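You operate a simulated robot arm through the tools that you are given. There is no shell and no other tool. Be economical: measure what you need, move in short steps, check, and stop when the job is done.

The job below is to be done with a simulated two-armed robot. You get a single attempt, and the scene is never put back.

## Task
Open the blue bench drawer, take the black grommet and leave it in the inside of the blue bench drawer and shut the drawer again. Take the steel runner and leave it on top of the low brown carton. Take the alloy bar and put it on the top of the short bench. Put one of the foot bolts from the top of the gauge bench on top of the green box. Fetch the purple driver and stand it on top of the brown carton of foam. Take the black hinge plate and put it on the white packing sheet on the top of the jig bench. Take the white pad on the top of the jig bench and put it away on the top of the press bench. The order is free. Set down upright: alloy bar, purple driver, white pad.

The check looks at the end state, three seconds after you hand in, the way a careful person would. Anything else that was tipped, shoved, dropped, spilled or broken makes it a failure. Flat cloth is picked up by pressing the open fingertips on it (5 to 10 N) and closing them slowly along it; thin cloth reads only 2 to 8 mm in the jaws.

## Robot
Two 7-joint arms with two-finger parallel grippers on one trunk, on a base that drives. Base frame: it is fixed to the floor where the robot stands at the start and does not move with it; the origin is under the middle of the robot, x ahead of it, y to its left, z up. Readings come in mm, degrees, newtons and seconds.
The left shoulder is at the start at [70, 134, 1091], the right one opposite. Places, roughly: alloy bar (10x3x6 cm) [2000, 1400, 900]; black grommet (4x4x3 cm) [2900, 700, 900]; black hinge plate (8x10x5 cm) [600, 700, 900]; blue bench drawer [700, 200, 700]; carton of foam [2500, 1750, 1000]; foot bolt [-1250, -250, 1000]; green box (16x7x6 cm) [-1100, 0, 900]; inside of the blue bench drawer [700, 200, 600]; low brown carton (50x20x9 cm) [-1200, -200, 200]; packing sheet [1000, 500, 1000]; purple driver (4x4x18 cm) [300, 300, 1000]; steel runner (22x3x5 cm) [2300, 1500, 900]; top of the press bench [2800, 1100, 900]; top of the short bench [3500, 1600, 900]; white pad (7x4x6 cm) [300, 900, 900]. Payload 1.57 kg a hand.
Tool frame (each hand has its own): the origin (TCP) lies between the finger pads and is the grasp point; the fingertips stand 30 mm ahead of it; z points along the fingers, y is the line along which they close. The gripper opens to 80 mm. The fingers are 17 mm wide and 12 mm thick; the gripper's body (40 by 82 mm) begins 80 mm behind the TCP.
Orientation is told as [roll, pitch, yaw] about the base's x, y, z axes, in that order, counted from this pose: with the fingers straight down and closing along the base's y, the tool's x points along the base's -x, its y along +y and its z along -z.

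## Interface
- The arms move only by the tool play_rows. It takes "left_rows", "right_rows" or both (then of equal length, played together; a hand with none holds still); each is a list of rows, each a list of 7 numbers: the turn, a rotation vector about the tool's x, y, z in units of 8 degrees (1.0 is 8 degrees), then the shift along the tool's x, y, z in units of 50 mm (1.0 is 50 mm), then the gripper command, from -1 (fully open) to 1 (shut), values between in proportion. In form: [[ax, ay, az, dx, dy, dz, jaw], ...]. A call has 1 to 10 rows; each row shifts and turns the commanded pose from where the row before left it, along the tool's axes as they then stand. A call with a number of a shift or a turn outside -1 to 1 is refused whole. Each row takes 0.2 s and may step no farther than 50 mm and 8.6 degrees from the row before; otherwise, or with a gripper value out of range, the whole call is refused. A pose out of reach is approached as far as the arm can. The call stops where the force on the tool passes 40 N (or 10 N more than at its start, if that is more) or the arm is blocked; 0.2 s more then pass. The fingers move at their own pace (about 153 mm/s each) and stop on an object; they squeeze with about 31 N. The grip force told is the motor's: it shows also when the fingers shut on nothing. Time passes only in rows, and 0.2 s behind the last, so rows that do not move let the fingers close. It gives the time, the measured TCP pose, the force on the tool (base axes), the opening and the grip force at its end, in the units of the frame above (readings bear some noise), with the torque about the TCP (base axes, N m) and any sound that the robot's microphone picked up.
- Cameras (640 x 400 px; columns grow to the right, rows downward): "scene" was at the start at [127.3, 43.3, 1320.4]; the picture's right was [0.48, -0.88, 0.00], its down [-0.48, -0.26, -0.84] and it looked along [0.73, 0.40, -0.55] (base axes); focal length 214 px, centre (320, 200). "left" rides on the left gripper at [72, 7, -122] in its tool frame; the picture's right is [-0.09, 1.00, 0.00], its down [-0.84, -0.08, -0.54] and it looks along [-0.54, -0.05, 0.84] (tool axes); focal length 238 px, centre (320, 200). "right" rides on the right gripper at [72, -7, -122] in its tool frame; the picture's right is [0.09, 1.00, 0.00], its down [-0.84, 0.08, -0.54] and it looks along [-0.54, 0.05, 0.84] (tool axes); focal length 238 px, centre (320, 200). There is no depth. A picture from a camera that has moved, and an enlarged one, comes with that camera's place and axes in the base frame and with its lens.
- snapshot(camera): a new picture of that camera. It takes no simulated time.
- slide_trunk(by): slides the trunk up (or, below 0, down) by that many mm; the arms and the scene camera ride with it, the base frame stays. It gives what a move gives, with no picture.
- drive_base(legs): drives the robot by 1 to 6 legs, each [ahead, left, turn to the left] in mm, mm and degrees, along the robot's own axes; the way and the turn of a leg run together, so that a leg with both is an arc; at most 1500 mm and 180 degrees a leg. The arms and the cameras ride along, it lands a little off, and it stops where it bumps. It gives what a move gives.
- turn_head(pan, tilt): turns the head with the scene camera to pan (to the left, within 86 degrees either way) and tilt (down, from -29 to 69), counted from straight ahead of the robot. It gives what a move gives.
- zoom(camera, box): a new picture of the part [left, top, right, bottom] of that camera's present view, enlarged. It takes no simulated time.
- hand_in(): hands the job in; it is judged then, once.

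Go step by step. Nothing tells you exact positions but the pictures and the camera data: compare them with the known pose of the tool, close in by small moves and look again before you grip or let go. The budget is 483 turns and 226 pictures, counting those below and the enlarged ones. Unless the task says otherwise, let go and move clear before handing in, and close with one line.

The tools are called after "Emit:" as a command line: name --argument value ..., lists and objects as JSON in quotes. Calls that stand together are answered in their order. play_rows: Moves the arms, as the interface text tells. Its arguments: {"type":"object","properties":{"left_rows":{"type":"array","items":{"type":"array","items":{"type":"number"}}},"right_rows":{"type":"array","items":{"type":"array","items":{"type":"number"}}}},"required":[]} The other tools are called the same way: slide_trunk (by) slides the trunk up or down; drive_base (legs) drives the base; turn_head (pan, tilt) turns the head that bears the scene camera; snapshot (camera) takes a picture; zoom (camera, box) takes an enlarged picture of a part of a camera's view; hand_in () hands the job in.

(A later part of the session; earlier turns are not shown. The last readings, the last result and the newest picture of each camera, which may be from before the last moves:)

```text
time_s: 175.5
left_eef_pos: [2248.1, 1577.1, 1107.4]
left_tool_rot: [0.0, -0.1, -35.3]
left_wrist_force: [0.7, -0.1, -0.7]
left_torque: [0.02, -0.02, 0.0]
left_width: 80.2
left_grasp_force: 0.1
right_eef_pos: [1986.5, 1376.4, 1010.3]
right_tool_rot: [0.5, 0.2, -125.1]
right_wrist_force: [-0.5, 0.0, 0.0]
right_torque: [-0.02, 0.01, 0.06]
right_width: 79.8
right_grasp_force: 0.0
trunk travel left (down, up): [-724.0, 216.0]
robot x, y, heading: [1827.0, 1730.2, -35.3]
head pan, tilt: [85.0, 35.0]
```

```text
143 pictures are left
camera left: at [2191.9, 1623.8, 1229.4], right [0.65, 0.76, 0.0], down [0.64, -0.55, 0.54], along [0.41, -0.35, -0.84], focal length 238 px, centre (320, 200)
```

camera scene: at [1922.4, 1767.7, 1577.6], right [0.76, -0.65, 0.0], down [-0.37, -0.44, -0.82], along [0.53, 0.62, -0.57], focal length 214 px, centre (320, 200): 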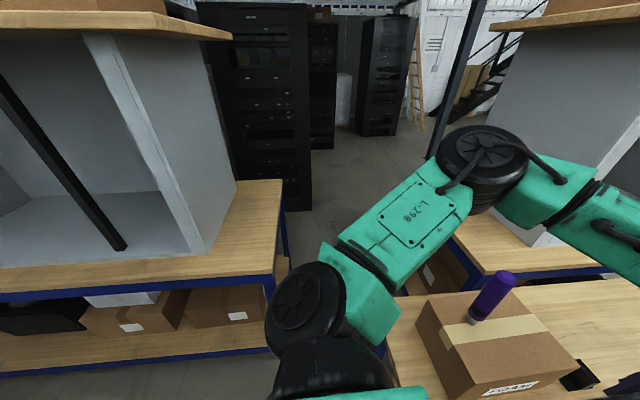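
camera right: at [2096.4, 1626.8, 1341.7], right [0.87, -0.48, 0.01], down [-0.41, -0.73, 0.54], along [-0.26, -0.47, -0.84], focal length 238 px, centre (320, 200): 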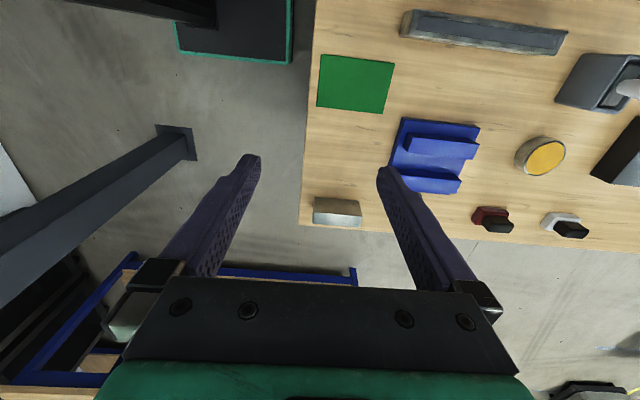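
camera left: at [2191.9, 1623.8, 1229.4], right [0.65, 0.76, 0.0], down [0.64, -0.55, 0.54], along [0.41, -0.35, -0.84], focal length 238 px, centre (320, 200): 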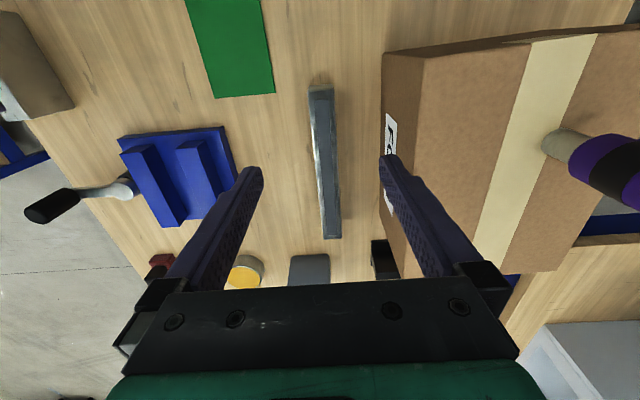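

The runner is back down. I move to bring the left hand over the alloy bar.

Emit:
drive_base --legs '[[-90, 0, 0], [0, -288, 0]]'

Emit:
snapshot --camera "left"

```text
time_s: 178.1
left_eef_pos: [2014.5, 1399.6, 1107.3]
left_tool_rot: [-0.2, 0.0, -35.4]
left_wrist_force: [-0.6, -0.3, 0.0]
left_torque: [0.02, -0.02, -0.03]
left_width: 80.0
left_grasp_force: 0.0
right_eef_pos: [1753.2, 1201.5, 1010.3]
right_tool_rot: [0.3, 0.1, -125.4]
right_wrist_force: [0.1, 0.1, -0.3]
right_torque: [-0.04, -0.02, 0.01]
right_width: 80.0
right_grasp_force: 0.0
trunk travel left (down, up): [-724.0, 216.0]
robot x, y, heading: [1591.2, 1551.7, -35.5]
head pan, tilt: [85.0, 35.0]
```

```text
142 pictures are left
camera left: at [1959.8, 1447.6, 1228.3], right [0.65, 0.76, 0.0], down [0.64, -0.55, 0.54], along [0.41, -0.36, -0.84], focal length 238 px, centre (320, 200)
```

left: 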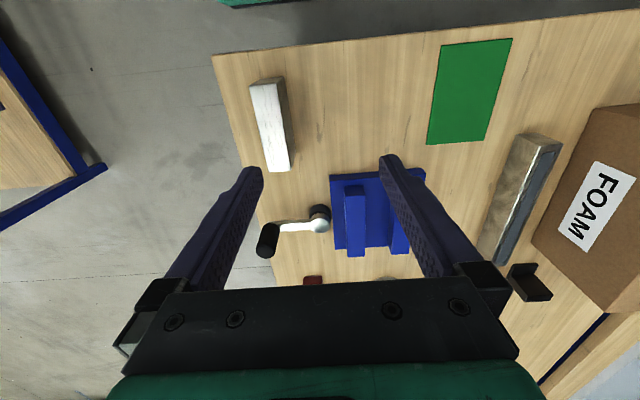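

The bar's centre is near [1982, 1352]. For the short bench I'll need a longer, tilted reach, so I first test in free air how far the left hand gets when pitched about 56° forward.

Emit:
play_rows --left_rows '[[0, -1, 0, 0, 0, 0, -1], [0, -1, 0, 0, 0, 0, -1], [0, -1, 0, 0, 0, 0, -1], [0, -1, 0, 0, 0, 0, -1], [0, -1, 0, 0, 0, 0, -1], [0, -1, 0, 0, 0, 0, -1], [0, -1, 0, 0, 0, 0, -1]]'

Emit:
play_rows --left_rows '[[0, 0, 0, -0.5, 0, 0.74, -1], [0, 0, 0, -0.5, 0, 0.74, -1], [0, 0, 0, -0.5, 0, 0.74, -1], [0, 0, 0, -0.5, 0, 0.74, -1], [0, 0, 0, -0.5, 0, 0.74, -1], [0, 0, 0, -0.5, 0, 0.74, -1], [0, 0, 0, -0.5, 0, 0.74, -1], [0, 0, 0, -0.5, 0, 0.74, -1]]'

```text
time_s: 179.7
left_eef_pos: [2015.1, 1397.7, 1113.7]
left_tool_rot: [-0.2, -40.2, -35.4]
left_wrist_force: [0.4, -0.4, 0.0]
left_torque: [0.01, 0.0, 0.0]
left_width: 80.2
left_grasp_force: 0.0
left hand out of reach, approached as far as the arm can: row 5, 6, 7
right_eef_pos: [1751.0, 1202.0, 1010.4]
right_tool_rot: [0.4, 0.1, -125.4]
right_wrist_force: [0.2, -0.1, 1.2]
right_torque: [-0.02, -0.04, 0.0]
right_width: 80.2
right_grasp_force: 0.1
trunk travel left (down, up): [-724.0, 216.0]
robot x, y, heading: [1588.6, 1554.3, -35.4]
head pan, tilt: [85.0, 35.0]
```

```text
time_s: 181.5
left_eef_pos: [2245.3, 1307.6, 1031.3]
left_tool_rot: [-0.3, -40.2, -35.4]
left_wrist_force: [0.6, -0.5, -0.1]
left_torque: [0.0, 0.01, -0.01]
left_width: 80.1
left_grasp_force: 0.1
left hand out of reach, approached as far as the arm can: row 5, 6, 7, 8
right_eef_pos: [1751.7, 1201.1, 1010.3]
right_tool_rot: [0.3, 0.1, -125.5]
right_wrist_force: [-0.4, 0.0, 0.8]
right_torque: [0.0, 0.0, -0.02]
right_width: 80.0
right_grasp_force: 0.1
trunk travel left (down, up): [-724.0, 216.0]
robot x, y, heading: [1589.4, 1554.7, -35.5]
head pan, tilt: [85.0, 35.0]
```

At 40° pitch the hand reaches about 678 mm ahead of the axis, which is enough. I come back over the bar, keeping this pitch.

Emit:
play_rows --left_rows '[[0, 0, 0, 0.647, -0.387, -0.547, -1], [0, 0, 0, 0.647, -0.387, -0.547, -1], [0, 0, 0, 0.647, -0.387, -0.547, -1], [0, 0, 0, 0.647, -0.387, -0.547, -1], [0, 0, 0, 0.647, -0.387, -0.547, -1], [0, 0, 0, 0.647, -0.387, -0.547, -1]]'

Emit:
snapshot --camera "left"

Emit:
turn_head --pan 20 --tilt 40

Emit:
snapshot --camera "scene"

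```text
time_s: 182.9
left_eef_pos: [1987.8, 1356.0, 1031.2]
left_tool_rot: [-0.1, -40.1, -35.2]
left_wrist_force: [-0.2, -0.2, 0.1]
left_torque: [0.0, 0.0, 0.0]
left_width: 80.0
left_grasp_force: 0.1
left hand out of reach, approached as far as the arm can: row 6
right_eef_pos: [1751.2, 1201.1, 1009.5]
right_tool_rot: [0.4, 0.2, -125.4]
right_wrist_force: [0.5, -0.1, -0.1]
right_torque: [-0.04, 0.04, -0.01]
right_width: 80.1
right_grasp_force: 0.0
trunk travel left (down, up): [-724.0, 216.0]
robot x, y, heading: [1589.3, 1554.8, -35.8]
head pan, tilt: [85.0, 35.0]
```

```text
141 pictures are left
camera left: at [1883.5, 1439.1, 1077.9], right [0.63, 0.77, 0.06], down [0.19, -0.23, 0.95], along [0.75, -0.59, -0.29], focal length 238 px, centre (320, 200)
```

left: 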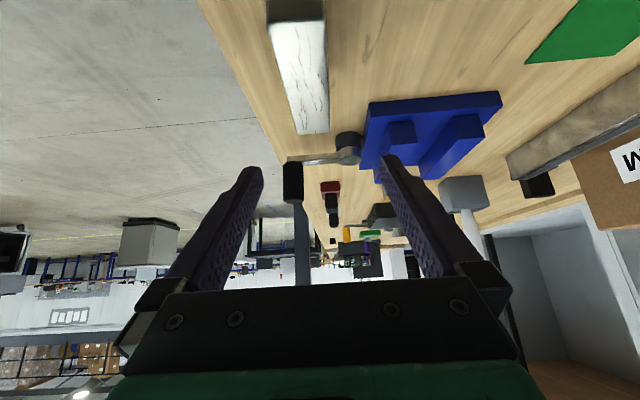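

```text
time_s: 184.3
left_eef_pos: [1990.5, 1356.6, 1030.2]
left_tool_rot: [-0.2, -40.2, -35.4]
left_wrist_force: [-0.3, 0.2, -0.2]
left_torque: [0.0, 0.01, -0.01]
left_width: 79.9
left_grasp_force: 0.1
right_eef_pos: [1751.9, 1201.6, 1009.7]
right_tool_rot: [0.4, 0.2, -125.4]
right_wrist_force: [0.1, 0.4, -0.1]
right_torque: [-0.01, 0.01, -0.04]
right_width: 80.0
right_grasp_force: 0.1
trunk travel left (down, up): [-724.0, 216.0]
robot x, y, heading: [1589.7, 1555.5, -35.5]
head pan, tilt: [20.0, 40.0]
```

```text
140 pictures are left
camera scene: at [1711.6, 1503.3, 1370.1], right [-0.27, -0.96, 0.0], down [-0.62, 0.17, -0.77], along [0.74, -0.2, -0.64], focal length 214 px, centre (320, 200)
```

scene: 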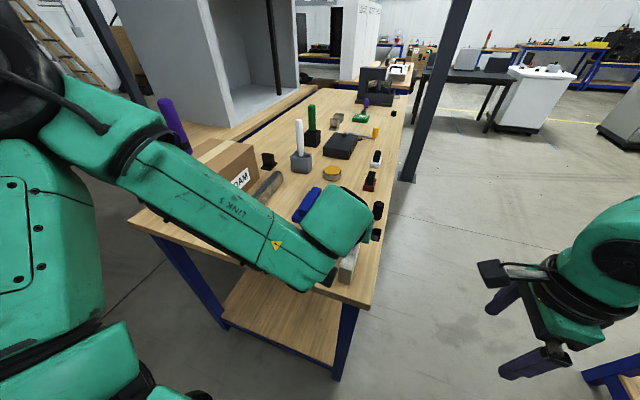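

Emit:
play_rows --left_rows '[[0, 0, 0, 0.54, -0.14, 0.457, -1], [0, 0, 0, 0.54, 0, 0.457, -1], [0, 0, 0, 0.3, 0, 0.25, -1]]'

Emit:
snapshot --camera "left"

Emit:
zoom --camera "scene" --box '[250, 150, 450, 310]'

```text
time_s: 185.1
left_eef_pos: [1974.5, 1360.9, 942.4]
left_tool_rot: [-0.1, -40.2, -35.3]
left_wrist_force: [-0.7, 0.1, 0.0]
left_torque: [0.02, -0.02, 0.02]
left_width: 80.1
left_grasp_force: 0.0
right_eef_pos: [1750.7, 1201.4, 1010.9]
right_tool_rot: [0.5, 0.2, -125.4]
right_wrist_force: [-0.5, -0.4, -0.5]
right_torque: [0.03, -0.01, 0.01]
right_width: 79.9
right_grasp_force: 0.3
trunk travel left (down, up): [-724.0, 216.0]
robot x, y, heading: [1592.4, 1555.3, -35.7]
head pan, tilt: [20.0, 40.0]
```

```text
139 pictures are left
camera left: at [1869.6, 1443.1, 989.2], right [0.63, 0.77, 0.06], down [0.19, -0.23, 0.95], along [0.75, -0.59, -0.29], focal length 238 px, centre (320, 200)
```

left: 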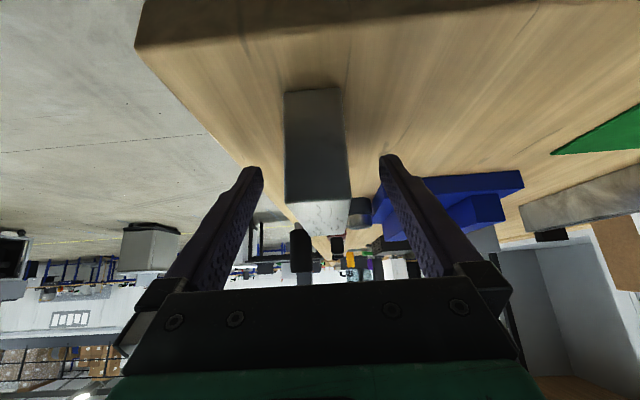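

```text
2.50 times, centred on (350, 230) of scene
camera zoom: at [1710.2, 1502.6, 1370.2], right [-0.27, -0.96, 0.0], down [-0.62, 0.17, -0.77], along [0.74, -0.21, -0.64], focal length 536 px, centre (245, 125)
```

zoom: 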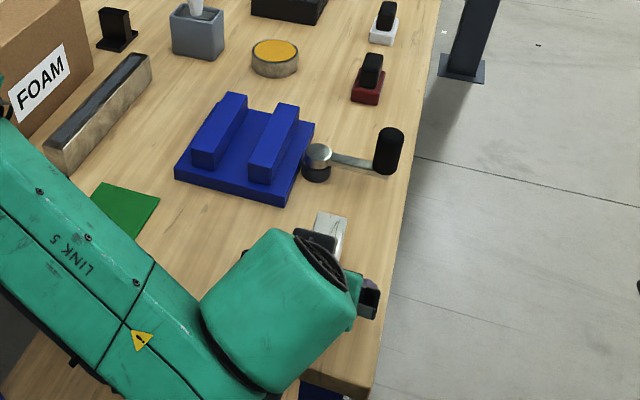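

Emit:
play_rows --left_rows '[[0, 0, 0, 0.2, 0, 0.24, -1], [0, 0, 0, 0, 0, 0, 1], [0, 0, 0, 0, 0, 0, 1], [0, 0, 0, 0, 0, 0, 1]]'

Emit:
snapshot --camera "left"

```text
time_s: 186.1
left_eef_pos: [1975.6, 1360.5, 927.7]
left_tool_rot: [-0.2, -40.2, -35.2]
left_wrist_force: [0.1, 2.5, 6.7]
left_torque: [-0.07, -0.11, -0.03]
left_width: 29.8
left_grasp_force: 31.5
right_eef_pos: [1750.3, 1202.4, 1011.2]
right_tool_rot: [0.4, 0.0, -125.4]
right_wrist_force: [-0.4, -1.3, 0.0]
right_torque: [-0.01, 0.01, 0.04]
right_width: 79.9
right_grasp_force: 0.1
trunk travel left (down, up): [-724.0, 216.0]
robot x, y, heading: [1589.4, 1550.8, -35.2]
head pan, tilt: [20.0, 40.0]
```

```text
137 pictures are left
camera left: at [1869.5, 1443.8, 975.2], right [0.63, 0.77, 0.06], down [0.19, -0.23, 0.95], along [0.75, -0.59, -0.29], focal length 238 px, centre (320, 200)
```

left: 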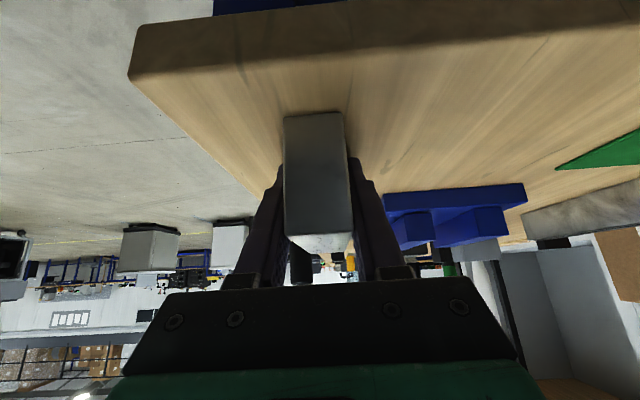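

The bar is gripped (29.8 mm) at a 40° pitch. I lift it straight up.

Emit:
play_rows --left_rows '[[0, 0, 0, -0.13, 0, -0.15, 1], [0, 0, 0, -0.26, 0, -0.3, 1], [0, 0, 0, -0.5, 0, -0.6, 1], [0, 0, 0, -0.5, 0, -0.6, 1], [0, 0, 0, -0.5, 0, -0.6, 1]]'

Emit:
snapshot --camera "left"

```text
time_s: 187.3
left_eef_pos: [1973.3, 1358.6, 1065.9]
left_tool_rot: [-0.1, -40.0, -35.5]
left_wrist_force: [0.2, 0.0, -2.1]
left_torque: [-0.04, 0.03, -0.04]
left_width: 29.8
left_grasp_force: 31.4
left hand out of reach, approached as far as the arm can: row 3
right_eef_pos: [1749.9, 1199.1, 1010.2]
right_tool_rot: [0.3, 0.2, -125.4]
right_wrist_force: [-0.9, 0.1, 0.3]
right_torque: [0.01, -0.01, -0.02]
right_width: 80.1
right_grasp_force: 0.1
trunk travel left (down, up): [-724.0, 216.0]
robot x, y, heading: [1588.9, 1556.9, -35.5]
head pan, tilt: [20.0, 40.0]
```

```text
136 pictures are left
camera left: at [1868.1, 1440.7, 1112.8], right [0.63, 0.77, 0.06], down [0.19, -0.23, 0.95], along [0.75, -0.59, -0.3], focal length 238 px, centre (320, 200)
```

left: 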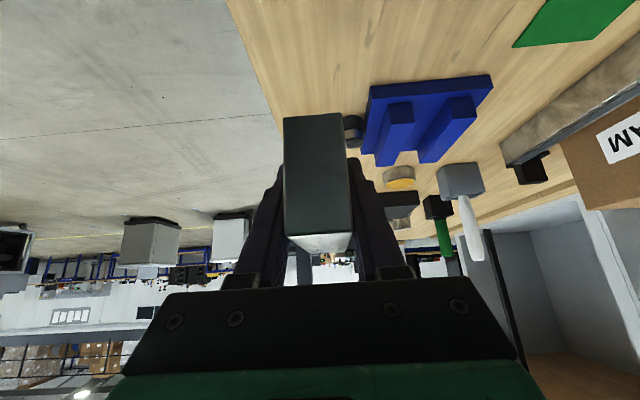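

Held well. I pull the right hand in, raise the trunk, and go round to the nook with a wide berth from the driver.

Emit:
play_rows --right_rows '[[0, 0, 0, -0.4, -0.8, 0, -1], [0, 0, 0, -0.4, -0.8, 0, -1], [0, 0, 0, -0.4, -0.8, 0, -1]]'

Emit:
slide_trunk --by 210

Emit:
drive_base --legs '[[0, 280, 0], [-140, 0, 0], [0, 375, 0]]'

Emit:
turn_head --pan 20 --tilt 45

Emit:
snapshot --camera "scene"

```text
time_s: 188.1
left_eef_pos: [1972.9, 1359.1, 1066.9]
left_tool_rot: [-0.2, -40.1, -35.3]
left_wrist_force: [0.3, 0.9, -3.0]
left_torque: [0.04, 0.04, 0.0]
left_width: 29.8
left_grasp_force: 30.8
right_eef_pos: [1622.0, 1217.4, 1009.1]
right_tool_rot: [0.5, 0.4, -125.7]
right_wrist_force: [-0.6, 0.1, -0.3]
right_torque: [0.03, -0.02, 0.01]
right_width: 80.0
right_grasp_force: 0.1
right hand out of reach, approached as far as the arm can: row 3
trunk travel left (down, up): [-724.0, 216.0]
robot x, y, heading: [1592.4, 1556.9, -35.6]
head pan, tilt: [20.0, 40.0]
```

```text
time_s: 190.3
left_eef_pos: [1974.6, 1356.8, 1275.2]
left_tool_rot: [-0.1, -40.1, -35.2]
left_wrist_force: [-0.6, -0.6, -2.8]
left_torque: [0.0, 0.05, 0.0]
left_width: 30.0
left_grasp_force: 31.3
right_eef_pos: [1622.0, 1216.3, 1218.8]
right_tool_rot: [0.2, 0.3, -126.0]
right_wrist_force: [0.0, -0.1, -0.3]
right_torque: [0.0, -0.01, 0.01]
right_width: 80.1
right_grasp_force: 0.0
trunk travel left (down, up): [-934.0, 6.0]
robot x, y, heading: [1586.2, 1553.3, -35.6]
head pan, tilt: [20.0, 40.0]
```

```text
time_s: 195.2
left_eef_pos: [2239.7, 1959.5, 1276.5]
left_tool_rot: [0.0, -40.0, -35.6]
left_wrist_force: [0.2, 0.6, -2.6]
left_torque: [0.04, 0.02, 0.01]
left_width: 30.0
left_grasp_force: 30.9
right_eef_pos: [1886.8, 1819.0, 1219.3]
right_tool_rot: [0.3, 0.6, -126.0]
right_wrist_force: [0.4, -0.4, 0.9]
right_torque: [0.02, -0.03, -0.02]
right_width: 80.2
right_grasp_force: 0.0
trunk travel left (down, up): [-934.0, 6.0]
robot x, y, heading: [1853.0, 2162.5, -36.0]
head pan, tilt: [20.0, 40.0]
```

```text
time_s: 195.8
left_eef_pos: [2240.0, 1961.2, 1275.5]
left_tool_rot: [0.0, -40.0, -35.6]
left_wrist_force: [0.8, -0.4, -2.7]
left_torque: [0.03, 0.05, 0.04]
left_width: 29.7
left_grasp_force: 30.7
right_eef_pos: [1887.2, 1820.5, 1220.4]
right_tool_rot: [0.3, 0.5, -126.0]
right_wrist_force: [-0.2, -0.6, -0.8]
right_torque: [0.01, 0.01, -0.01]
right_width: 79.9
right_grasp_force: 0.0
trunk travel left (down, up): [-934.0, 6.0]
robot x, y, heading: [1855.0, 2159.5, -35.8]
head pan, tilt: [20.0, 45.0]
```

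```text
135 pictures are left
camera scene: at [1974.1, 2108.4, 1572.8], right [-0.27, -0.96, 0.0], down [-0.68, 0.19, -0.71], along [0.68, -0.19, -0.71], focal length 214 px, centre (320, 200)
```

scene: 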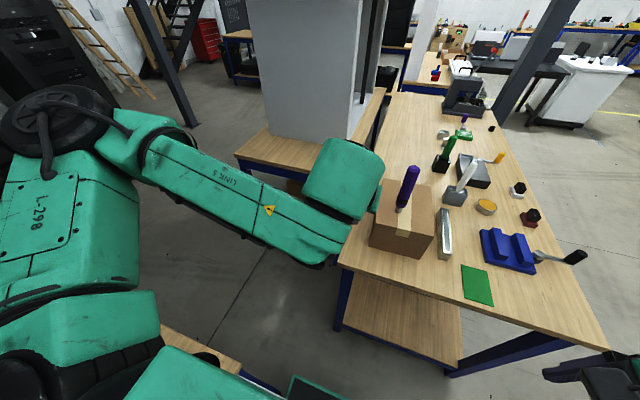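

The short bench's free left strip spans u 1205–1560 and n 2990–3650. I drive forward into the nook in two short legs.

Emit:
drive_base --legs '[[240, 0, 0.5]]'

Emit:
snapshot --camera "scene"

Emit:
snapshot --camera "left"

```text
time_s: 197.5
left_eef_pos: [2422.9, 1833.9, 1277.0]
left_tool_rot: [-0.1, -40.3, -35.2]
left_wrist_force: [-1.0, 0.8, -2.7]
left_torque: [0.02, 0.03, -0.02]
left_width: 30.0
left_grasp_force: 31.7
right_eef_pos: [2071.8, 1692.6, 1221.1]
right_tool_rot: [0.7, 0.4, -125.8]
right_wrist_force: [-0.3, 0.2, -0.1]
right_torque: [-0.01, -0.01, 0.0]
right_width: 80.0
right_grasp_force: 0.1
trunk travel left (down, up): [-934.0, 6.0]
robot x, y, heading: [2041.1, 2029.7, -35.5]
head pan, tilt: [20.0, 45.0]
```

```text
134 pictures are left
camera scene: at [2155.5, 1981.3, 1573.2], right [-0.27, -0.96, 0.0], down [-0.68, 0.19, -0.71], along [0.68, -0.19, -0.7], focal length 214 px, centre (320, 200)
```

scene: 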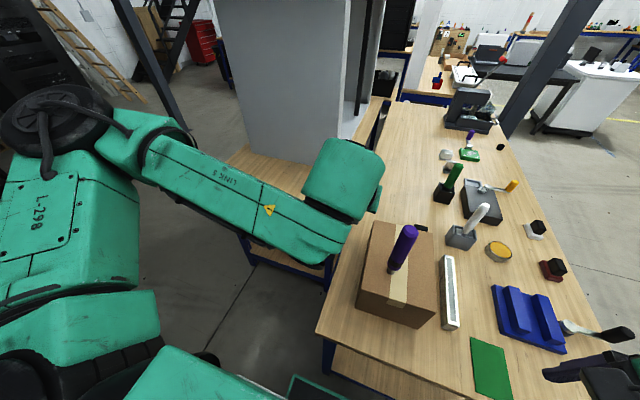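

```text
133 pictures are left
camera left: at [2316.7, 1917.1, 1323.5], right [0.63, 0.77, 0.06], down [0.19, -0.23, 0.95], along [0.75, -0.59, -0.29], focal length 238 px, centre (320, 200)
```

left: 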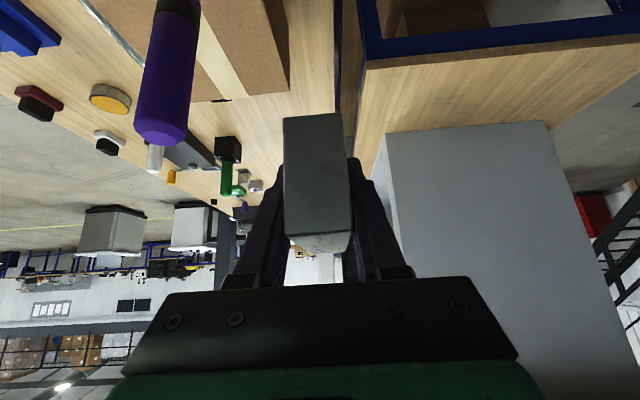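

Emit:
drive_base --legs '[[75, 15, 0]]'

```text
time_s: 198.7
left_eef_pos: [2491.9, 1801.8, 1272.8]
left_tool_rot: [-0.1, -39.9, -35.3]
left_wrist_force: [0.8, -0.3, -3.4]
left_torque: [0.06, 0.05, 0.02]
left_width: 29.9
left_grasp_force: 31.0
right_eef_pos: [2140.6, 1659.5, 1219.1]
right_tool_rot: [0.2, 0.4, -125.9]
right_wrist_force: [0.1, -1.3, -0.8]
right_torque: [0.03, 0.01, -0.01]
right_width: 80.2
right_grasp_force: 0.1
trunk travel left (down, up): [-934.0, 6.0]
robot x, y, heading: [2104.5, 1999.8, -35.5]
head pan, tilt: [20.0, 45.0]
stopped in leg 1: the robot was blocked; the commanded pose is now the measured one
```

Blocked lightly at the bench's left end, at u≈561, so I ease back a few mm. Then I move the hand outward to n≈3050, away from the driver, before lowering.

Emit:
drive_base --legs '[[-6, 0, 0]]'

Emit:
play_rows --left_rows '[[0, 0, 0, 0, 0.8, 0, 1], [0, 0, 0, 0, 0.8, 0, 1], [0, 0, 0, 0, 0.8, 0, 1], [0, 0, 0, 0, 0.4, 0, 1]]' --right_rows '[[0, 0, 0, 0, 0, -0.8, -1], [0, 0, 0, 0, 0, -0.8, -1], [0, 0, 0, 0, 0, -0.8, -1], [0, 0, 0, 0, 0, 0, -1]]'

Emit:
snapshot --camera "scene"

```text
time_s: 199.4
left_eef_pos: [2488.1, 1803.9, 1274.5]
left_tool_rot: [-0.1, -39.8, -35.1]
left_wrist_force: [-0.1, -0.3, -2.4]
left_torque: [0.01, 0.05, 0.02]
left_width: 30.1
left_grasp_force: 31.3
right_eef_pos: [2136.7, 1663.6, 1218.1]
right_tool_rot: [0.2, 0.3, -125.8]
right_wrist_force: [-0.2, 0.2, -0.1]
right_torque: [0.01, 0.05, 0.02]
right_width: 80.1
right_grasp_force: 0.0
trunk travel left (down, up): [-934.0, 6.0]
robot x, y, heading: [2100.5, 2002.8, -35.3]
head pan, tilt: [20.0, 45.0]
```

```text
time_s: 200.4
left_eef_pos: [2588.0, 1893.8, 1285.1]
left_tool_rot: [-0.2, -40.0, -35.2]
left_wrist_force: [0.0, 1.2, -2.9]
left_torque: [0.01, 0.03, -0.01]
left_width: 30.0
left_grasp_force: 30.7
left hand out of reach, approached as far as the arm can: row 1, 2, 3
right_eef_pos: [2132.2, 1668.2, 1341.0]
right_tool_rot: [0.4, 0.4, -125.8]
right_wrist_force: [0.3, -1.1, 0.4]
right_torque: [-0.01, -0.01, 0.04]
right_width: 80.1
right_grasp_force: 0.1
trunk travel left (down, up): [-934.0, 6.0]
robot x, y, heading: [2099.6, 2004.7, -35.3]
head pan, tilt: [20.0, 45.0]
```

```text
132 pictures are left
camera scene: at [2217.7, 1954.9, 1572.9], right [-0.27, -0.96, 0.0], down [-0.68, 0.19, -0.71], along [0.68, -0.19, -0.71], focal length 214 px, centre (320, 200)
```

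scene: 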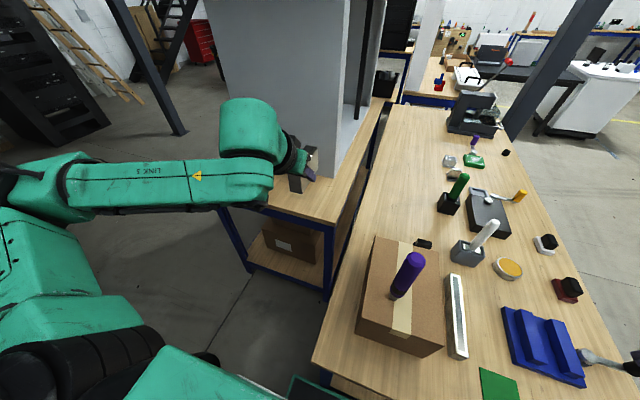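

Good, clear of the driver. I lower the trunk 220 mm and extend over the short bench.

Emit:
slide_trunk --by -220

Emit:
play_rows --left_rows '[[0, 0, 0, -0.65, 0.05, 0.55, 1], [0, 0, 0, -0.65, 0.05, 0.55, 1], [0, 0, 0, -0.65, 0.05, 0.55, 1], [0, 0, 0, -0.65, 0.05, 0.55, 1], [0, 0, 0, -0.65, 0, 0.55, 1]]'

Emit:
snapshot --camera "scene"

Emit:
snapshot --camera "left"

```text
time_s: 202.8
left_eef_pos: [2586.9, 1892.4, 1064.7]
left_tool_rot: [-0.1, -39.9, -35.2]
left_wrist_force: [-0.4, 0.3, -2.0]
left_torque: [0.03, 0.09, 0.04]
left_width: 29.6
left_grasp_force: 31.2
right_eef_pos: [2132.7, 1666.1, 1120.7]
right_tool_rot: [0.4, 0.4, -125.8]
right_wrist_force: [0.6, -0.3, 0.0]
right_torque: [0.0, 0.01, 0.01]
right_width: 80.1
right_grasp_force: 0.0
trunk travel left (down, up): [-714.0, 226.0]
robot x, y, heading: [2099.7, 2003.1, -35.6]
head pan, tilt: [20.0, 45.0]
```

```text
time_s: 204.0
left_eef_pos: [2768.0, 1775.1, 1061.6]
left_tool_rot: [-0.1, -39.8, -35.4]
left_wrist_force: [-0.1, -0.6, -2.7]
left_torque: [0.07, 0.05, -0.02]
left_width: 30.2
left_grasp_force: 31.4
right_eef_pos: [2135.9, 1663.9, 1119.3]
right_tool_rot: [0.2, 0.5, -125.9]
right_wrist_force: [0.8, -0.6, 0.3]
right_torque: [0.02, 0.01, -0.01]
right_width: 80.0
right_grasp_force: 0.0
trunk travel left (down, up): [-714.0, 226.0]
robot x, y, heading: [2102.1, 2006.0, -35.4]
head pan, tilt: [20.0, 45.0]
```

```text
131 pictures are left
camera scene: at [2220.8, 1950.7, 1352.4], right [-0.27, -0.96, 0.0], down [-0.68, 0.19, -0.71], along [0.68, -0.19, -0.71], focal length 214 px, centre (320, 200)
```

scene: 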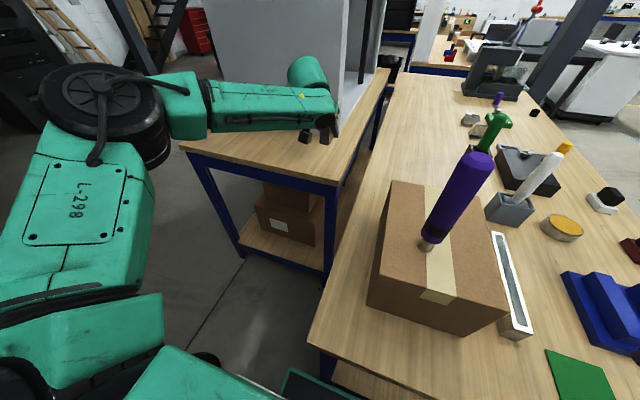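

```text
130 pictures are left
camera left: at [2662.5, 1858.0, 1108.6], right [0.63, 0.77, 0.06], down [0.2, -0.23, 0.95], along [0.75, -0.59, -0.3], focal length 238 px, centre (320, 200)
```

left: 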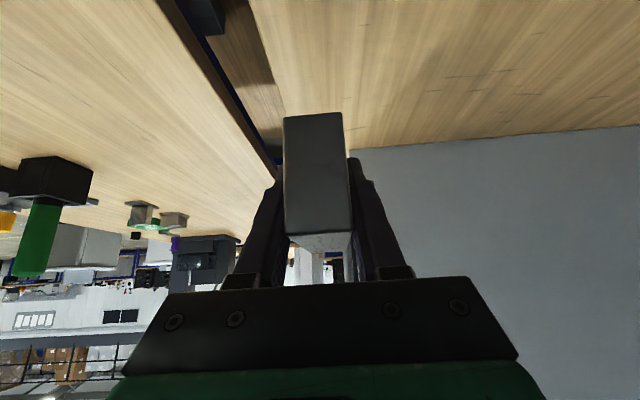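

The reach is ample. I go a little further in and lower the bar.

Emit:
play_rows --left_rows '[[0, 0, 0, -0.5, 0.4, 0.42, 1], [0, 0, 0, 0, 0.2, 0, 1], [0, 0, 0, 0.55, 0, 0.66, 1], [0, 0, 0, 0.55, 0, 0.66, 1], [0, 0, 0, 0.35, 0, 0.42, 1]]'

Emit:
snapshot --camera "left"

Emit:
zoom --camera "scene" --box '[170, 20, 410, 200]'

```text
time_s: 205.2
left_eef_pos: [2796.6, 1800.7, 954.3]
left_tool_rot: [-0.2, -39.9, -35.2]
left_wrist_force: [-0.1, 0.0, -3.6]
left_torque: [0.06, 0.04, -0.01]
left_width: 29.9
left_grasp_force: 31.3
left hand out of reach, approached as far as the arm can: row 1, 4, 5
right_eef_pos: [2133.2, 1665.9, 1120.3]
right_tool_rot: [0.4, 0.4, -125.8]
right_wrist_force: [0.9, -0.9, -0.1]
right_torque: [0.02, 0.04, 0.03]
right_width: 80.0
right_grasp_force: 0.0
trunk travel left (down, up): [-714.0, 226.0]
robot x, y, heading: [2097.7, 2005.9, -35.4]
head pan, tilt: [20.0, 45.0]
```

```text
129 pictures are left
camera left: at [2690.4, 1883.7, 1001.5], right [0.63, 0.77, 0.06], down [0.19, -0.23, 0.95], along [0.75, -0.59, -0.3], focal length 238 px, centre (320, 200)
```

left: 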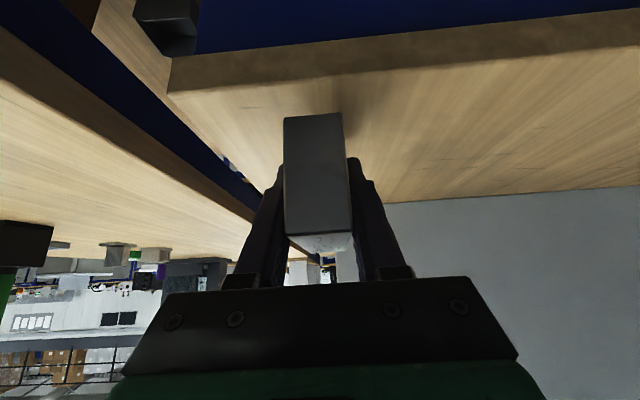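

```text
2.22 times, centred on (290, 110) of scene
camera zoom: at [2218.8, 1953.3, 1352.8], right [-0.27, -0.96, 0.0], down [-0.68, 0.19, -0.71], along [0.68, -0.19, -0.71], focal length 477 px, centre (387, 400)
```

zoom: 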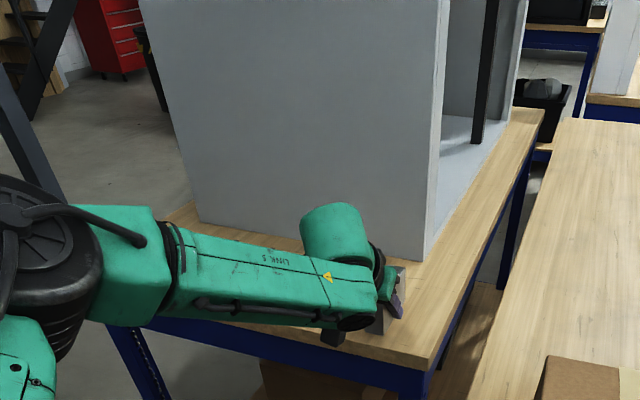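

The bar's near end would sit right at the bench edge. I need about 50 mm more reach, so I raise the hand, lower the trunk for better geometry, and extend.

Emit:
play_rows --left_rows '[[0, 0, 0, -0.45, 0, -0.54, 1], [0, 0, 0, -0.45, 0, -0.54, 1], [0, 0, 0, -0.3, 0, -0.36, 1]]'

Emit:
slide_trunk --by -110

Emit:
play_rows --left_rows '[[0, 0, 0, -0.6, 0, 0.5, 1], [0, 0, 0, -0.3, 0, 0.25, 1]]'

Emit:
snapshot --camera "left"

```text
time_s: 206.0
left_eef_pos: [2795.8, 1802.3, 1051.6]
left_tool_rot: [-0.1, -39.9, -35.2]
left_wrist_force: [-0.4, 0.0, -3.6]
left_torque: [0.07, 0.06, -0.01]
left_width: 30.1
left_grasp_force: 31.3
right_eef_pos: [2132.5, 1664.6, 1121.2]
right_tool_rot: [0.3, 0.4, -125.7]
right_wrist_force: [-0.2, 0.5, -0.3]
right_torque: [0.02, -0.03, -0.02]
right_width: 80.0
right_grasp_force: 0.1
trunk travel left (down, up): [-714.0, 226.0]
robot x, y, heading: [2101.3, 2005.3, -35.5]
head pan, tilt: [20.0, 45.0]
```

```text
time_s: 207.4
left_eef_pos: [2795.0, 1802.2, 941.0]
left_tool_rot: [-0.2, -40.0, -35.2]
left_wrist_force: [0.1, -0.9, -3.0]
left_torque: [-0.01, 0.05, -0.01]
left_width: 29.9
left_grasp_force: 30.8
right_eef_pos: [2133.3, 1664.4, 1010.2]
right_tool_rot: [0.3, 0.4, -125.9]
right_wrist_force: [-0.3, 0.0, 0.1]
right_torque: [0.01, 0.01, -0.02]
right_width: 79.7
right_grasp_force: 0.1
trunk travel left (down, up): [-604.0, 336.0]
robot x, y, heading: [2100.8, 2003.7, -35.3]
head pan, tilt: [20.0, 45.0]
```

```text
time_s: 208.0
left_eef_pos: [2814.4, 1795.6, 943.0]
left_tool_rot: [0.0, -40.0, -35.1]
left_wrist_force: [1.2, 0.1, -2.5]
left_torque: [0.04, 0.03, 0.0]
left_width: 29.9
left_grasp_force: 31.1
left hand out of reach, approached as far as the arm can: row 1, 2
right_eef_pos: [2133.3, 1665.3, 1011.0]
right_tool_rot: [0.4, 0.3, -125.8]
right_wrist_force: [0.1, -0.4, -0.8]
right_torque: [-0.02, 0.03, 0.01]
right_width: 79.9
right_grasp_force: 0.1
trunk travel left (down, up): [-604.0, 336.0]
robot x, y, heading: [2103.4, 2006.7, -35.4]
head pan, tilt: [20.0, 45.0]
```

```text
127 pictures are left
camera left: at [2709.1, 1878.6, 989.7], right [0.63, 0.77, 0.06], down [0.19, -0.23, 0.95], along [0.75, -0.59, -0.3], focal length 238 px, centre (320, 200)
```

left: 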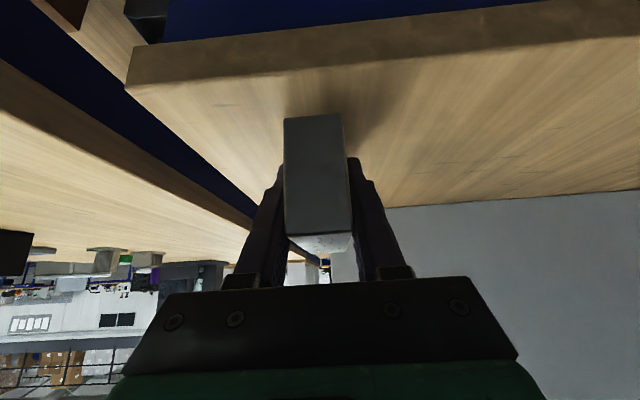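

Emit:
play_rows --left_rows '[[0, 0, 0, 0, -0.8, 0, 1], [0, 0, 0, -0.5, -0.2, 0.42, 1], [0, 0, 0, -0.3, 0, 0.25, 1]]'

Emit:
snapshot --camera "left"

```text
time_s: 208.8
left_eef_pos: [2788.2, 1774.0, 941.4]
left_tool_rot: [0.0, -39.9, -35.2]
left_wrist_force: [-0.7, -0.2, -2.4]
left_torque: [0.04, -0.01, -0.01]
left_width: 30.0
left_grasp_force: 30.9
left hand out of reach, approached as far as the arm can: row 1, 2, 3
right_eef_pos: [2134.2, 1664.1, 1009.8]
right_tool_rot: [0.3, 0.4, -125.8]
right_wrist_force: [-0.2, 0.1, -0.9]
right_torque: [0.0, 0.0, 0.04]
right_width: 79.9
right_grasp_force: 0.0
trunk travel left (down, up): [-604.0, 336.0]
robot x, y, heading: [2104.8, 2006.7, -35.3]
head pan, tilt: [20.0, 45.0]
```

```text
126 pictures are left
camera left: at [2682.4, 1856.7, 989.0], right [0.63, 0.77, 0.06], down [0.2, -0.23, 0.95], along [0.75, -0.59, -0.3], focal length 238 px, centre (320, 200)
```

left: 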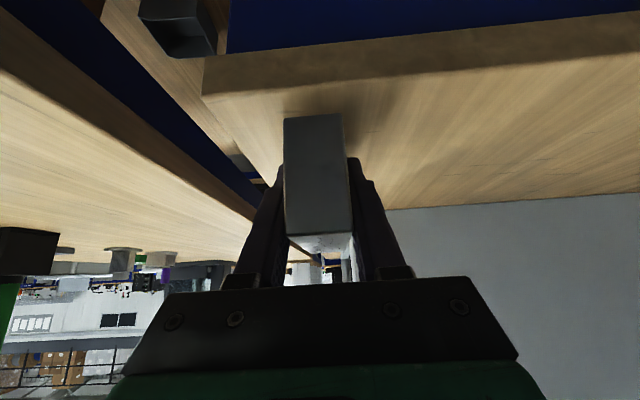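

Outward is better. I go back out to n≈3150 and extend.

Emit:
play_rows --left_rows '[[0, 0, 0, 0, 0.8, 0, 1], [0, 0, 0, -0.1, 0.8, 0.1, 1], [0, 0, 0, -0.4, 0.5, 0.33, 1], [0, 0, 0, -0.5, 0, 0.42, 1]]'

Emit:
snapshot --camera "left"

```text
time_s: 209.8
left_eef_pos: [2865.2, 1850.5, 940.7]
left_tool_rot: [0.0, -40.0, -35.3]
left_wrist_force: [-0.4, -0.6, -2.8]
left_torque: [0.07, 0.04, 0.02]
left_width: 30.1
left_grasp_force: 30.9
left hand out of reach, approached as far as the arm can: row 3, 4
right_eef_pos: [2133.2, 1666.5, 1010.3]
right_tool_rot: [0.4, 0.4, -125.7]
right_wrist_force: [-0.1, 0.2, -0.8]
right_torque: [-0.03, 0.0, 0.01]
right_width: 80.1
right_grasp_force: 0.0
trunk travel left (down, up): [-604.0, 336.0]
robot x, y, heading: [2102.8, 2005.4, -35.4]
head pan, tilt: [20.0, 45.0]
```

```text
125 pictures are left
camera left: at [2758.8, 1933.1, 988.0], right [0.63, 0.77, 0.06], down [0.19, -0.23, 0.95], along [0.75, -0.59, -0.3], focal length 238 px, centre (320, 200)
```

left: 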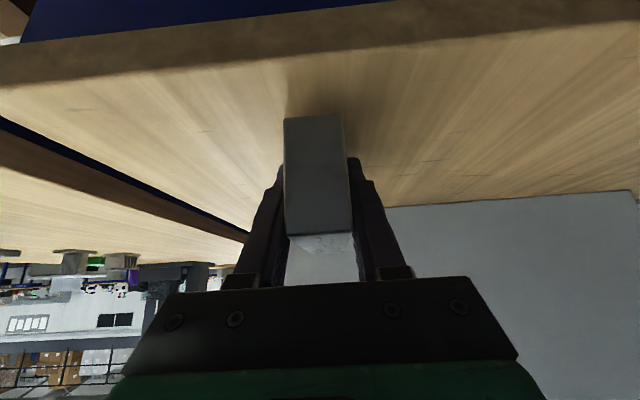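

About 22 mm inside the edge, which is fine. I lower with the trunk until contact.

Emit:
slide_trunk --by -9

Emit:
slide_trunk --by -3

```text
time_s: 210.4
left_eef_pos: [2864.3, 1850.7, 932.2]
left_tool_rot: [-0.1, -40.0, -35.2]
left_wrist_force: [-0.4, -0.6, -2.9]
left_torque: [0.03, 0.04, -0.02]
left_width: 29.9
left_grasp_force: 31.2
right_eef_pos: [2132.6, 1666.6, 1001.1]
right_tool_rot: [0.3, 0.4, -125.7]
right_wrist_force: [-0.6, 0.0, -0.3]
right_torque: [0.0, -0.01, 0.01]
right_width: 79.8
right_grasp_force: 0.1
trunk travel left (down, up): [-595.0, 345.0]
robot x, y, heading: [2093.9, 2005.4, -35.6]
head pan, tilt: [20.0, 45.0]
```

```text
time_s: 210.9
left_eef_pos: [2864.4, 1848.9, 929.7]
left_tool_rot: [0.0, -40.0, -35.2]
left_wrist_force: [1.5, -0.5, -1.5]
left_torque: [-0.02, -0.08, -0.01]
left_width: 30.0
left_grasp_force: 31.7
right_eef_pos: [2133.9, 1665.6, 998.3]
right_tool_rot: [0.2, 0.4, -125.8]
right_wrist_force: [-0.5, 0.0, -0.1]
right_torque: [0.01, 0.05, -0.02]
right_width: 80.1
right_grasp_force: 0.0
trunk travel left (down, up): [-592.0, 348.0]
robot x, y, heading: [2099.9, 2002.9, -35.3]
head pan, tilt: [20.0, 45.0]
```

Emit:
slide_trunk --by -2

Emit:
snapshot --camera "left"

```text
time_s: 211.4
left_eef_pos: [2863.7, 1849.8, 929.0]
left_tool_rot: [-0.1, -40.3, -35.2]
left_wrist_force: [2.4, 0.1, 4.9]
left_torque: [-0.19, -0.46, 0.06]
left_width: 29.9
left_grasp_force: 30.9
right_eef_pos: [2133.3, 1665.1, 996.5]
right_tool_rot: [0.4, 0.4, -125.9]
right_wrist_force: [-0.6, -0.1, 0.4]
right_torque: [-0.01, 0.02, 0.0]
right_width: 80.0
right_grasp_force: 0.1
trunk travel left (down, up): [-590.0, 350.0]
robot x, y, heading: [2100.8, 2002.1, -35.6]
head pan, tilt: [20.0, 45.0]
```

```text
124 pictures are left
camera left: at [2758.3, 1932.5, 975.4], right [0.63, 0.77, 0.06], down [0.19, -0.23, 0.95], along [0.75, -0.59, -0.29], focal length 238 px, centre (320, 200)
```

left: 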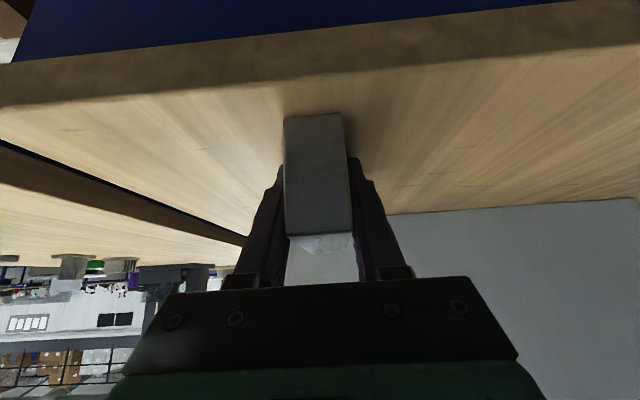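

The bar rests on the short bench. I release and retract along the tool axis.

Emit:
play_rows --left_rows '[[0, 0, 0, 0, 0, 0, 0.2], [0, 0, 0, 0, 0, 0, -1], [0, 0, 0, 0, 0, 0, -1], [0, 0, 0, 0, 0, -0.6, -1], [0, 0, 0, 0, 0, -0.9, -1], [0, 0, 0, 0, 0, -0.9, -1], [0, 0, 0, 0, 0, -0.9, -1]]'

Emit:
snapshot --camera "left"

Emit:
snapshot --camera "scene"

```text
time_s: 213.0
left_eef_pos: [2776.2, 1910.5, 1051.2]
left_tool_rot: [-0.1, -39.9, -35.2]
left_wrist_force: [-0.1, -0.3, 0.0]
left_torque: [-0.03, -0.05, 0.03]
left_width: 79.9
left_grasp_force: 0.0
right_eef_pos: [2131.9, 1665.1, 996.1]
right_tool_rot: [0.5, 0.4, -125.8]
right_wrist_force: [0.1, 0.1, -0.7]
right_torque: [-0.01, 0.01, -0.02]
right_width: 80.1
right_grasp_force: 0.0
trunk travel left (down, up): [-590.0, 350.0]
robot x, y, heading: [2100.8, 2002.9, -35.4]
head pan, tilt: [20.0, 45.0]
```

```text
123 pictures are left
camera left: at [2668.8, 1994.6, 1099.5], right [0.63, 0.77, 0.06], down [0.19, -0.23, 0.95], along [0.75, -0.59, -0.3], focal length 238 px, centre (320, 200)
```

left: 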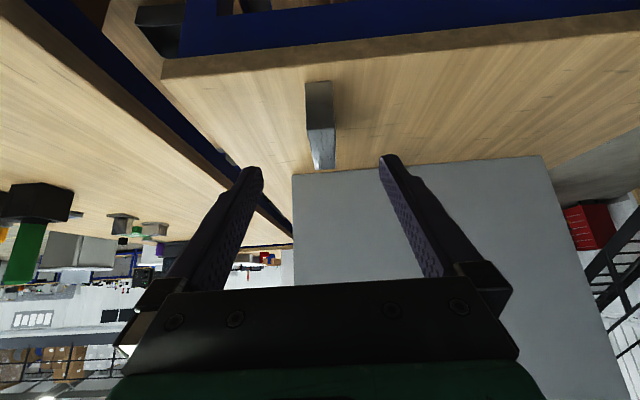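

```text
122 pictures are left
camera scene: at [2216.5, 1954.2, 1229.0], right [-0.27, -0.96, 0.0], down [-0.68, 0.19, -0.71], along [0.68, -0.19, -0.71], focal length 214 px, centre (320, 200)
```

scene: 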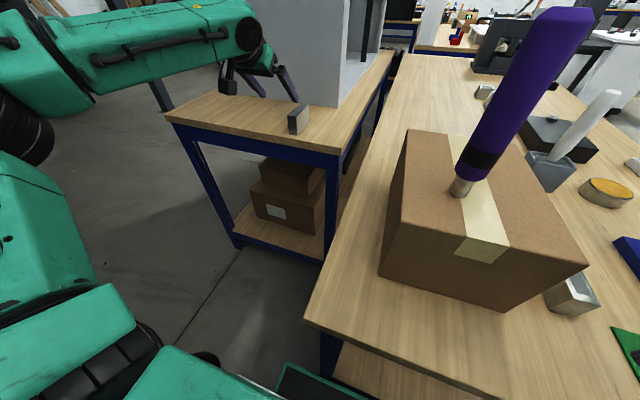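

The alloy bar stands upright on the short bench. I raise everything, back out, and level the left hand.

Emit:
slide_trunk --by 300

Emit:
drive_base --legs '[[-290, 0, 0]]'

Emit:
play_rows --left_rows '[[0, 1, 0, 0, 0, 0, -1], [0, 1, 0, 0, 0, 0, -1], [0, 1, 0, 0, 0, 0, -1], [0, 1, 0, 0, 0, 0, -1], [0, 1, 0, 0, 0, 0, -1]]'

Emit:
turn_head --pan 5 --tilt 40

Emit:
snapshot --camera "scene"

```text
time_s: 216.0
left_eef_pos: [2776.1, 1910.5, 1352.9]
left_tool_rot: [-0.2, -40.0, -35.3]
left_wrist_force: [0.6, 0.3, -0.3]
left_torque: [0.02, -0.04, 0.02]
left_width: 80.1
left_grasp_force: 0.1
right_eef_pos: [2132.5, 1665.1, 1296.5]
right_tool_rot: [0.4, 0.4, -125.8]
right_wrist_force: [0.3, 0.2, -0.9]
right_torque: [-0.01, 0.03, 0.01]
right_width: 80.1
right_grasp_force: 0.1
trunk travel left (down, up): [-890.0, 50.0]
robot x, y, heading: [2099.6, 2004.2, -35.5]
head pan, tilt: [20.0, 45.0]
```

```text
time_s: 218.0
left_eef_pos: [2540.5, 2075.0, 1350.4]
left_tool_rot: [-0.1, -39.8, -35.7]
left_wrist_force: [0.6, 0.3, -0.8]
left_torque: [0.02, 0.03, 0.0]
left_width: 79.8
left_grasp_force: 0.1
right_eef_pos: [1895.7, 1834.4, 1296.1]
right_tool_rot: [0.1, 0.3, -126.3]
right_wrist_force: [-0.8, -0.2, 0.3]
right_torque: [0.0, 0.03, -0.01]
right_width: 80.2
right_grasp_force: 0.0
trunk travel left (down, up): [-890.0, 50.0]
robot x, y, heading: [1863.6, 2173.7, -36.2]
head pan, tilt: [20.0, 45.0]
```

```text
time_s: 219.2
left_eef_pos: [2515.0, 2116.2, 1316.3]
left_tool_rot: [0.0, -3.9, -35.7]
left_wrist_force: [0.0, -0.2, -0.1]
left_torque: [0.0, 0.03, 0.02]
left_width: 80.0
left_grasp_force: 0.0
left hand out of reach, approached as far as the arm can: row 3, 4, 5
right_eef_pos: [1892.9, 1833.6, 1295.7]
right_tool_rot: [0.3, 0.5, -126.2]
right_wrist_force: [0.5, 0.5, 0.7]
right_torque: [0.07, 0.01, 0.01]
right_width: 79.9
right_grasp_force: 0.0
trunk travel left (down, up): [-890.0, 50.0]
robot x, y, heading: [1866.2, 2178.8, -35.7]
head pan, tilt: [20.0, 45.0]
```

```text
time_s: 220.0
left_eef_pos: [2515.6, 2118.1, 1317.0]
left_tool_rot: [0.0, -4.2, -35.7]
left_wrist_force: [0.5, -0.6, -0.4]
left_torque: [0.01, 0.0, 0.03]
left_width: 80.0
left_grasp_force: 0.0
right_eef_pos: [1892.0, 1834.6, 1295.3]
right_tool_rot: [0.3, 0.5, -126.2]
right_wrist_force: [-0.5, 0.1, -0.9]
right_torque: [0.03, -0.02, -0.01]
right_width: 80.0
right_grasp_force: 0.0
trunk travel left (down, up): [-890.0, 50.0]
robot x, y, heading: [1858.6, 2172.6, -35.7]
head pan, tilt: [5.0, 40.0]
```

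```text
121 pictures are left
camera scene: at [1975.5, 2100.3, 1536.0], right [-0.51, -0.86, 0.0], down [-0.55, 0.33, -0.77], along [0.66, -0.39, -0.64], focal length 214 px, centre (320, 200)
```

scene: 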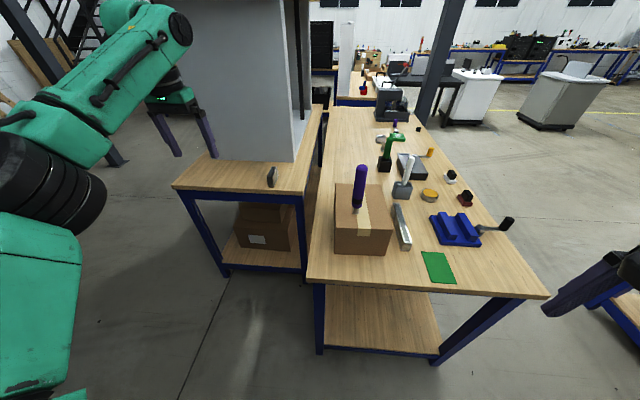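

All good. I tuck the left hand in, then go back for the runner with the same approach as before.

Emit:
play_rows --left_rows '[[0, 0.5, 0, 0.6, -0.6, 0, -1], [0, 0, 0, 0.65, -0.7, 0, -1], [0, 0, 0, 0.65, -0.7, 0, -1], [0, 0, 0, 0.65, -0.7, 0, -1], [0, 0, 0, 0.65, -0.7, 0, -1], [0, 0, 0, 0.6, -0.7, 0, -1], [0, 0, 0, 0.2, -0.2, 0, -1]]'

Emit:
drive_base --legs '[[0, -380, 0.4], [200, 0, 0]]'

Emit:
snapshot --camera "left"

```text
time_s: 221.6
left_eef_pos: [2224.1, 2062.0, 1313.9]
left_tool_rot: [0.0, 0.1, -35.7]
left_wrist_force: [-0.2, -0.2, 0.7]
left_torque: [-0.02, -0.01, 0.0]
left_width: 79.9
left_grasp_force: 0.1
right_eef_pos: [1893.2, 1835.9, 1297.2]
right_tool_rot: [0.3, 0.4, -126.2]
right_wrist_force: [-0.3, -0.7, 0.5]
right_torque: [0.01, 0.01, -0.02]
right_width: 79.9
right_grasp_force: 0.1
trunk travel left (down, up): [-890.0, 50.0]
robot x, y, heading: [1860.6, 2172.6, -35.9]
head pan, tilt: [5.0, 40.0]
```

```text
time_s: 225.2
left_eef_pos: [2160.0, 1638.4, 1316.7]
left_tool_rot: [-0.1, -0.2, -35.3]
left_wrist_force: [-0.1, 0.2, 0.7]
left_torque: [-0.01, -0.05, 0.02]
left_width: 80.1
left_grasp_force: 0.0
right_eef_pos: [1829.7, 1410.3, 1297.9]
right_tool_rot: [0.6, 0.5, -125.7]
right_wrist_force: [0.1, 1.0, 0.3]
right_torque: [-0.01, -0.03, -0.03]
right_width: 79.8
right_grasp_force: 0.0
trunk travel left (down, up): [-890.0, 50.0]
robot x, y, heading: [1801.2, 1744.9, -35.2]
head pan, tilt: [5.0, 40.0]
```

```text
120 pictures are left
camera left: at [2103.5, 1686.5, 1438.2], right [0.65, 0.76, 0.0], down [0.64, -0.54, 0.55], along [0.41, -0.36, -0.84], focal length 238 px, centre (320, 200)
```

left: 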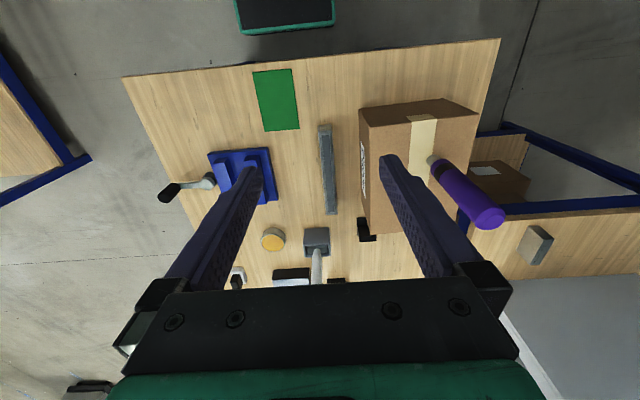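

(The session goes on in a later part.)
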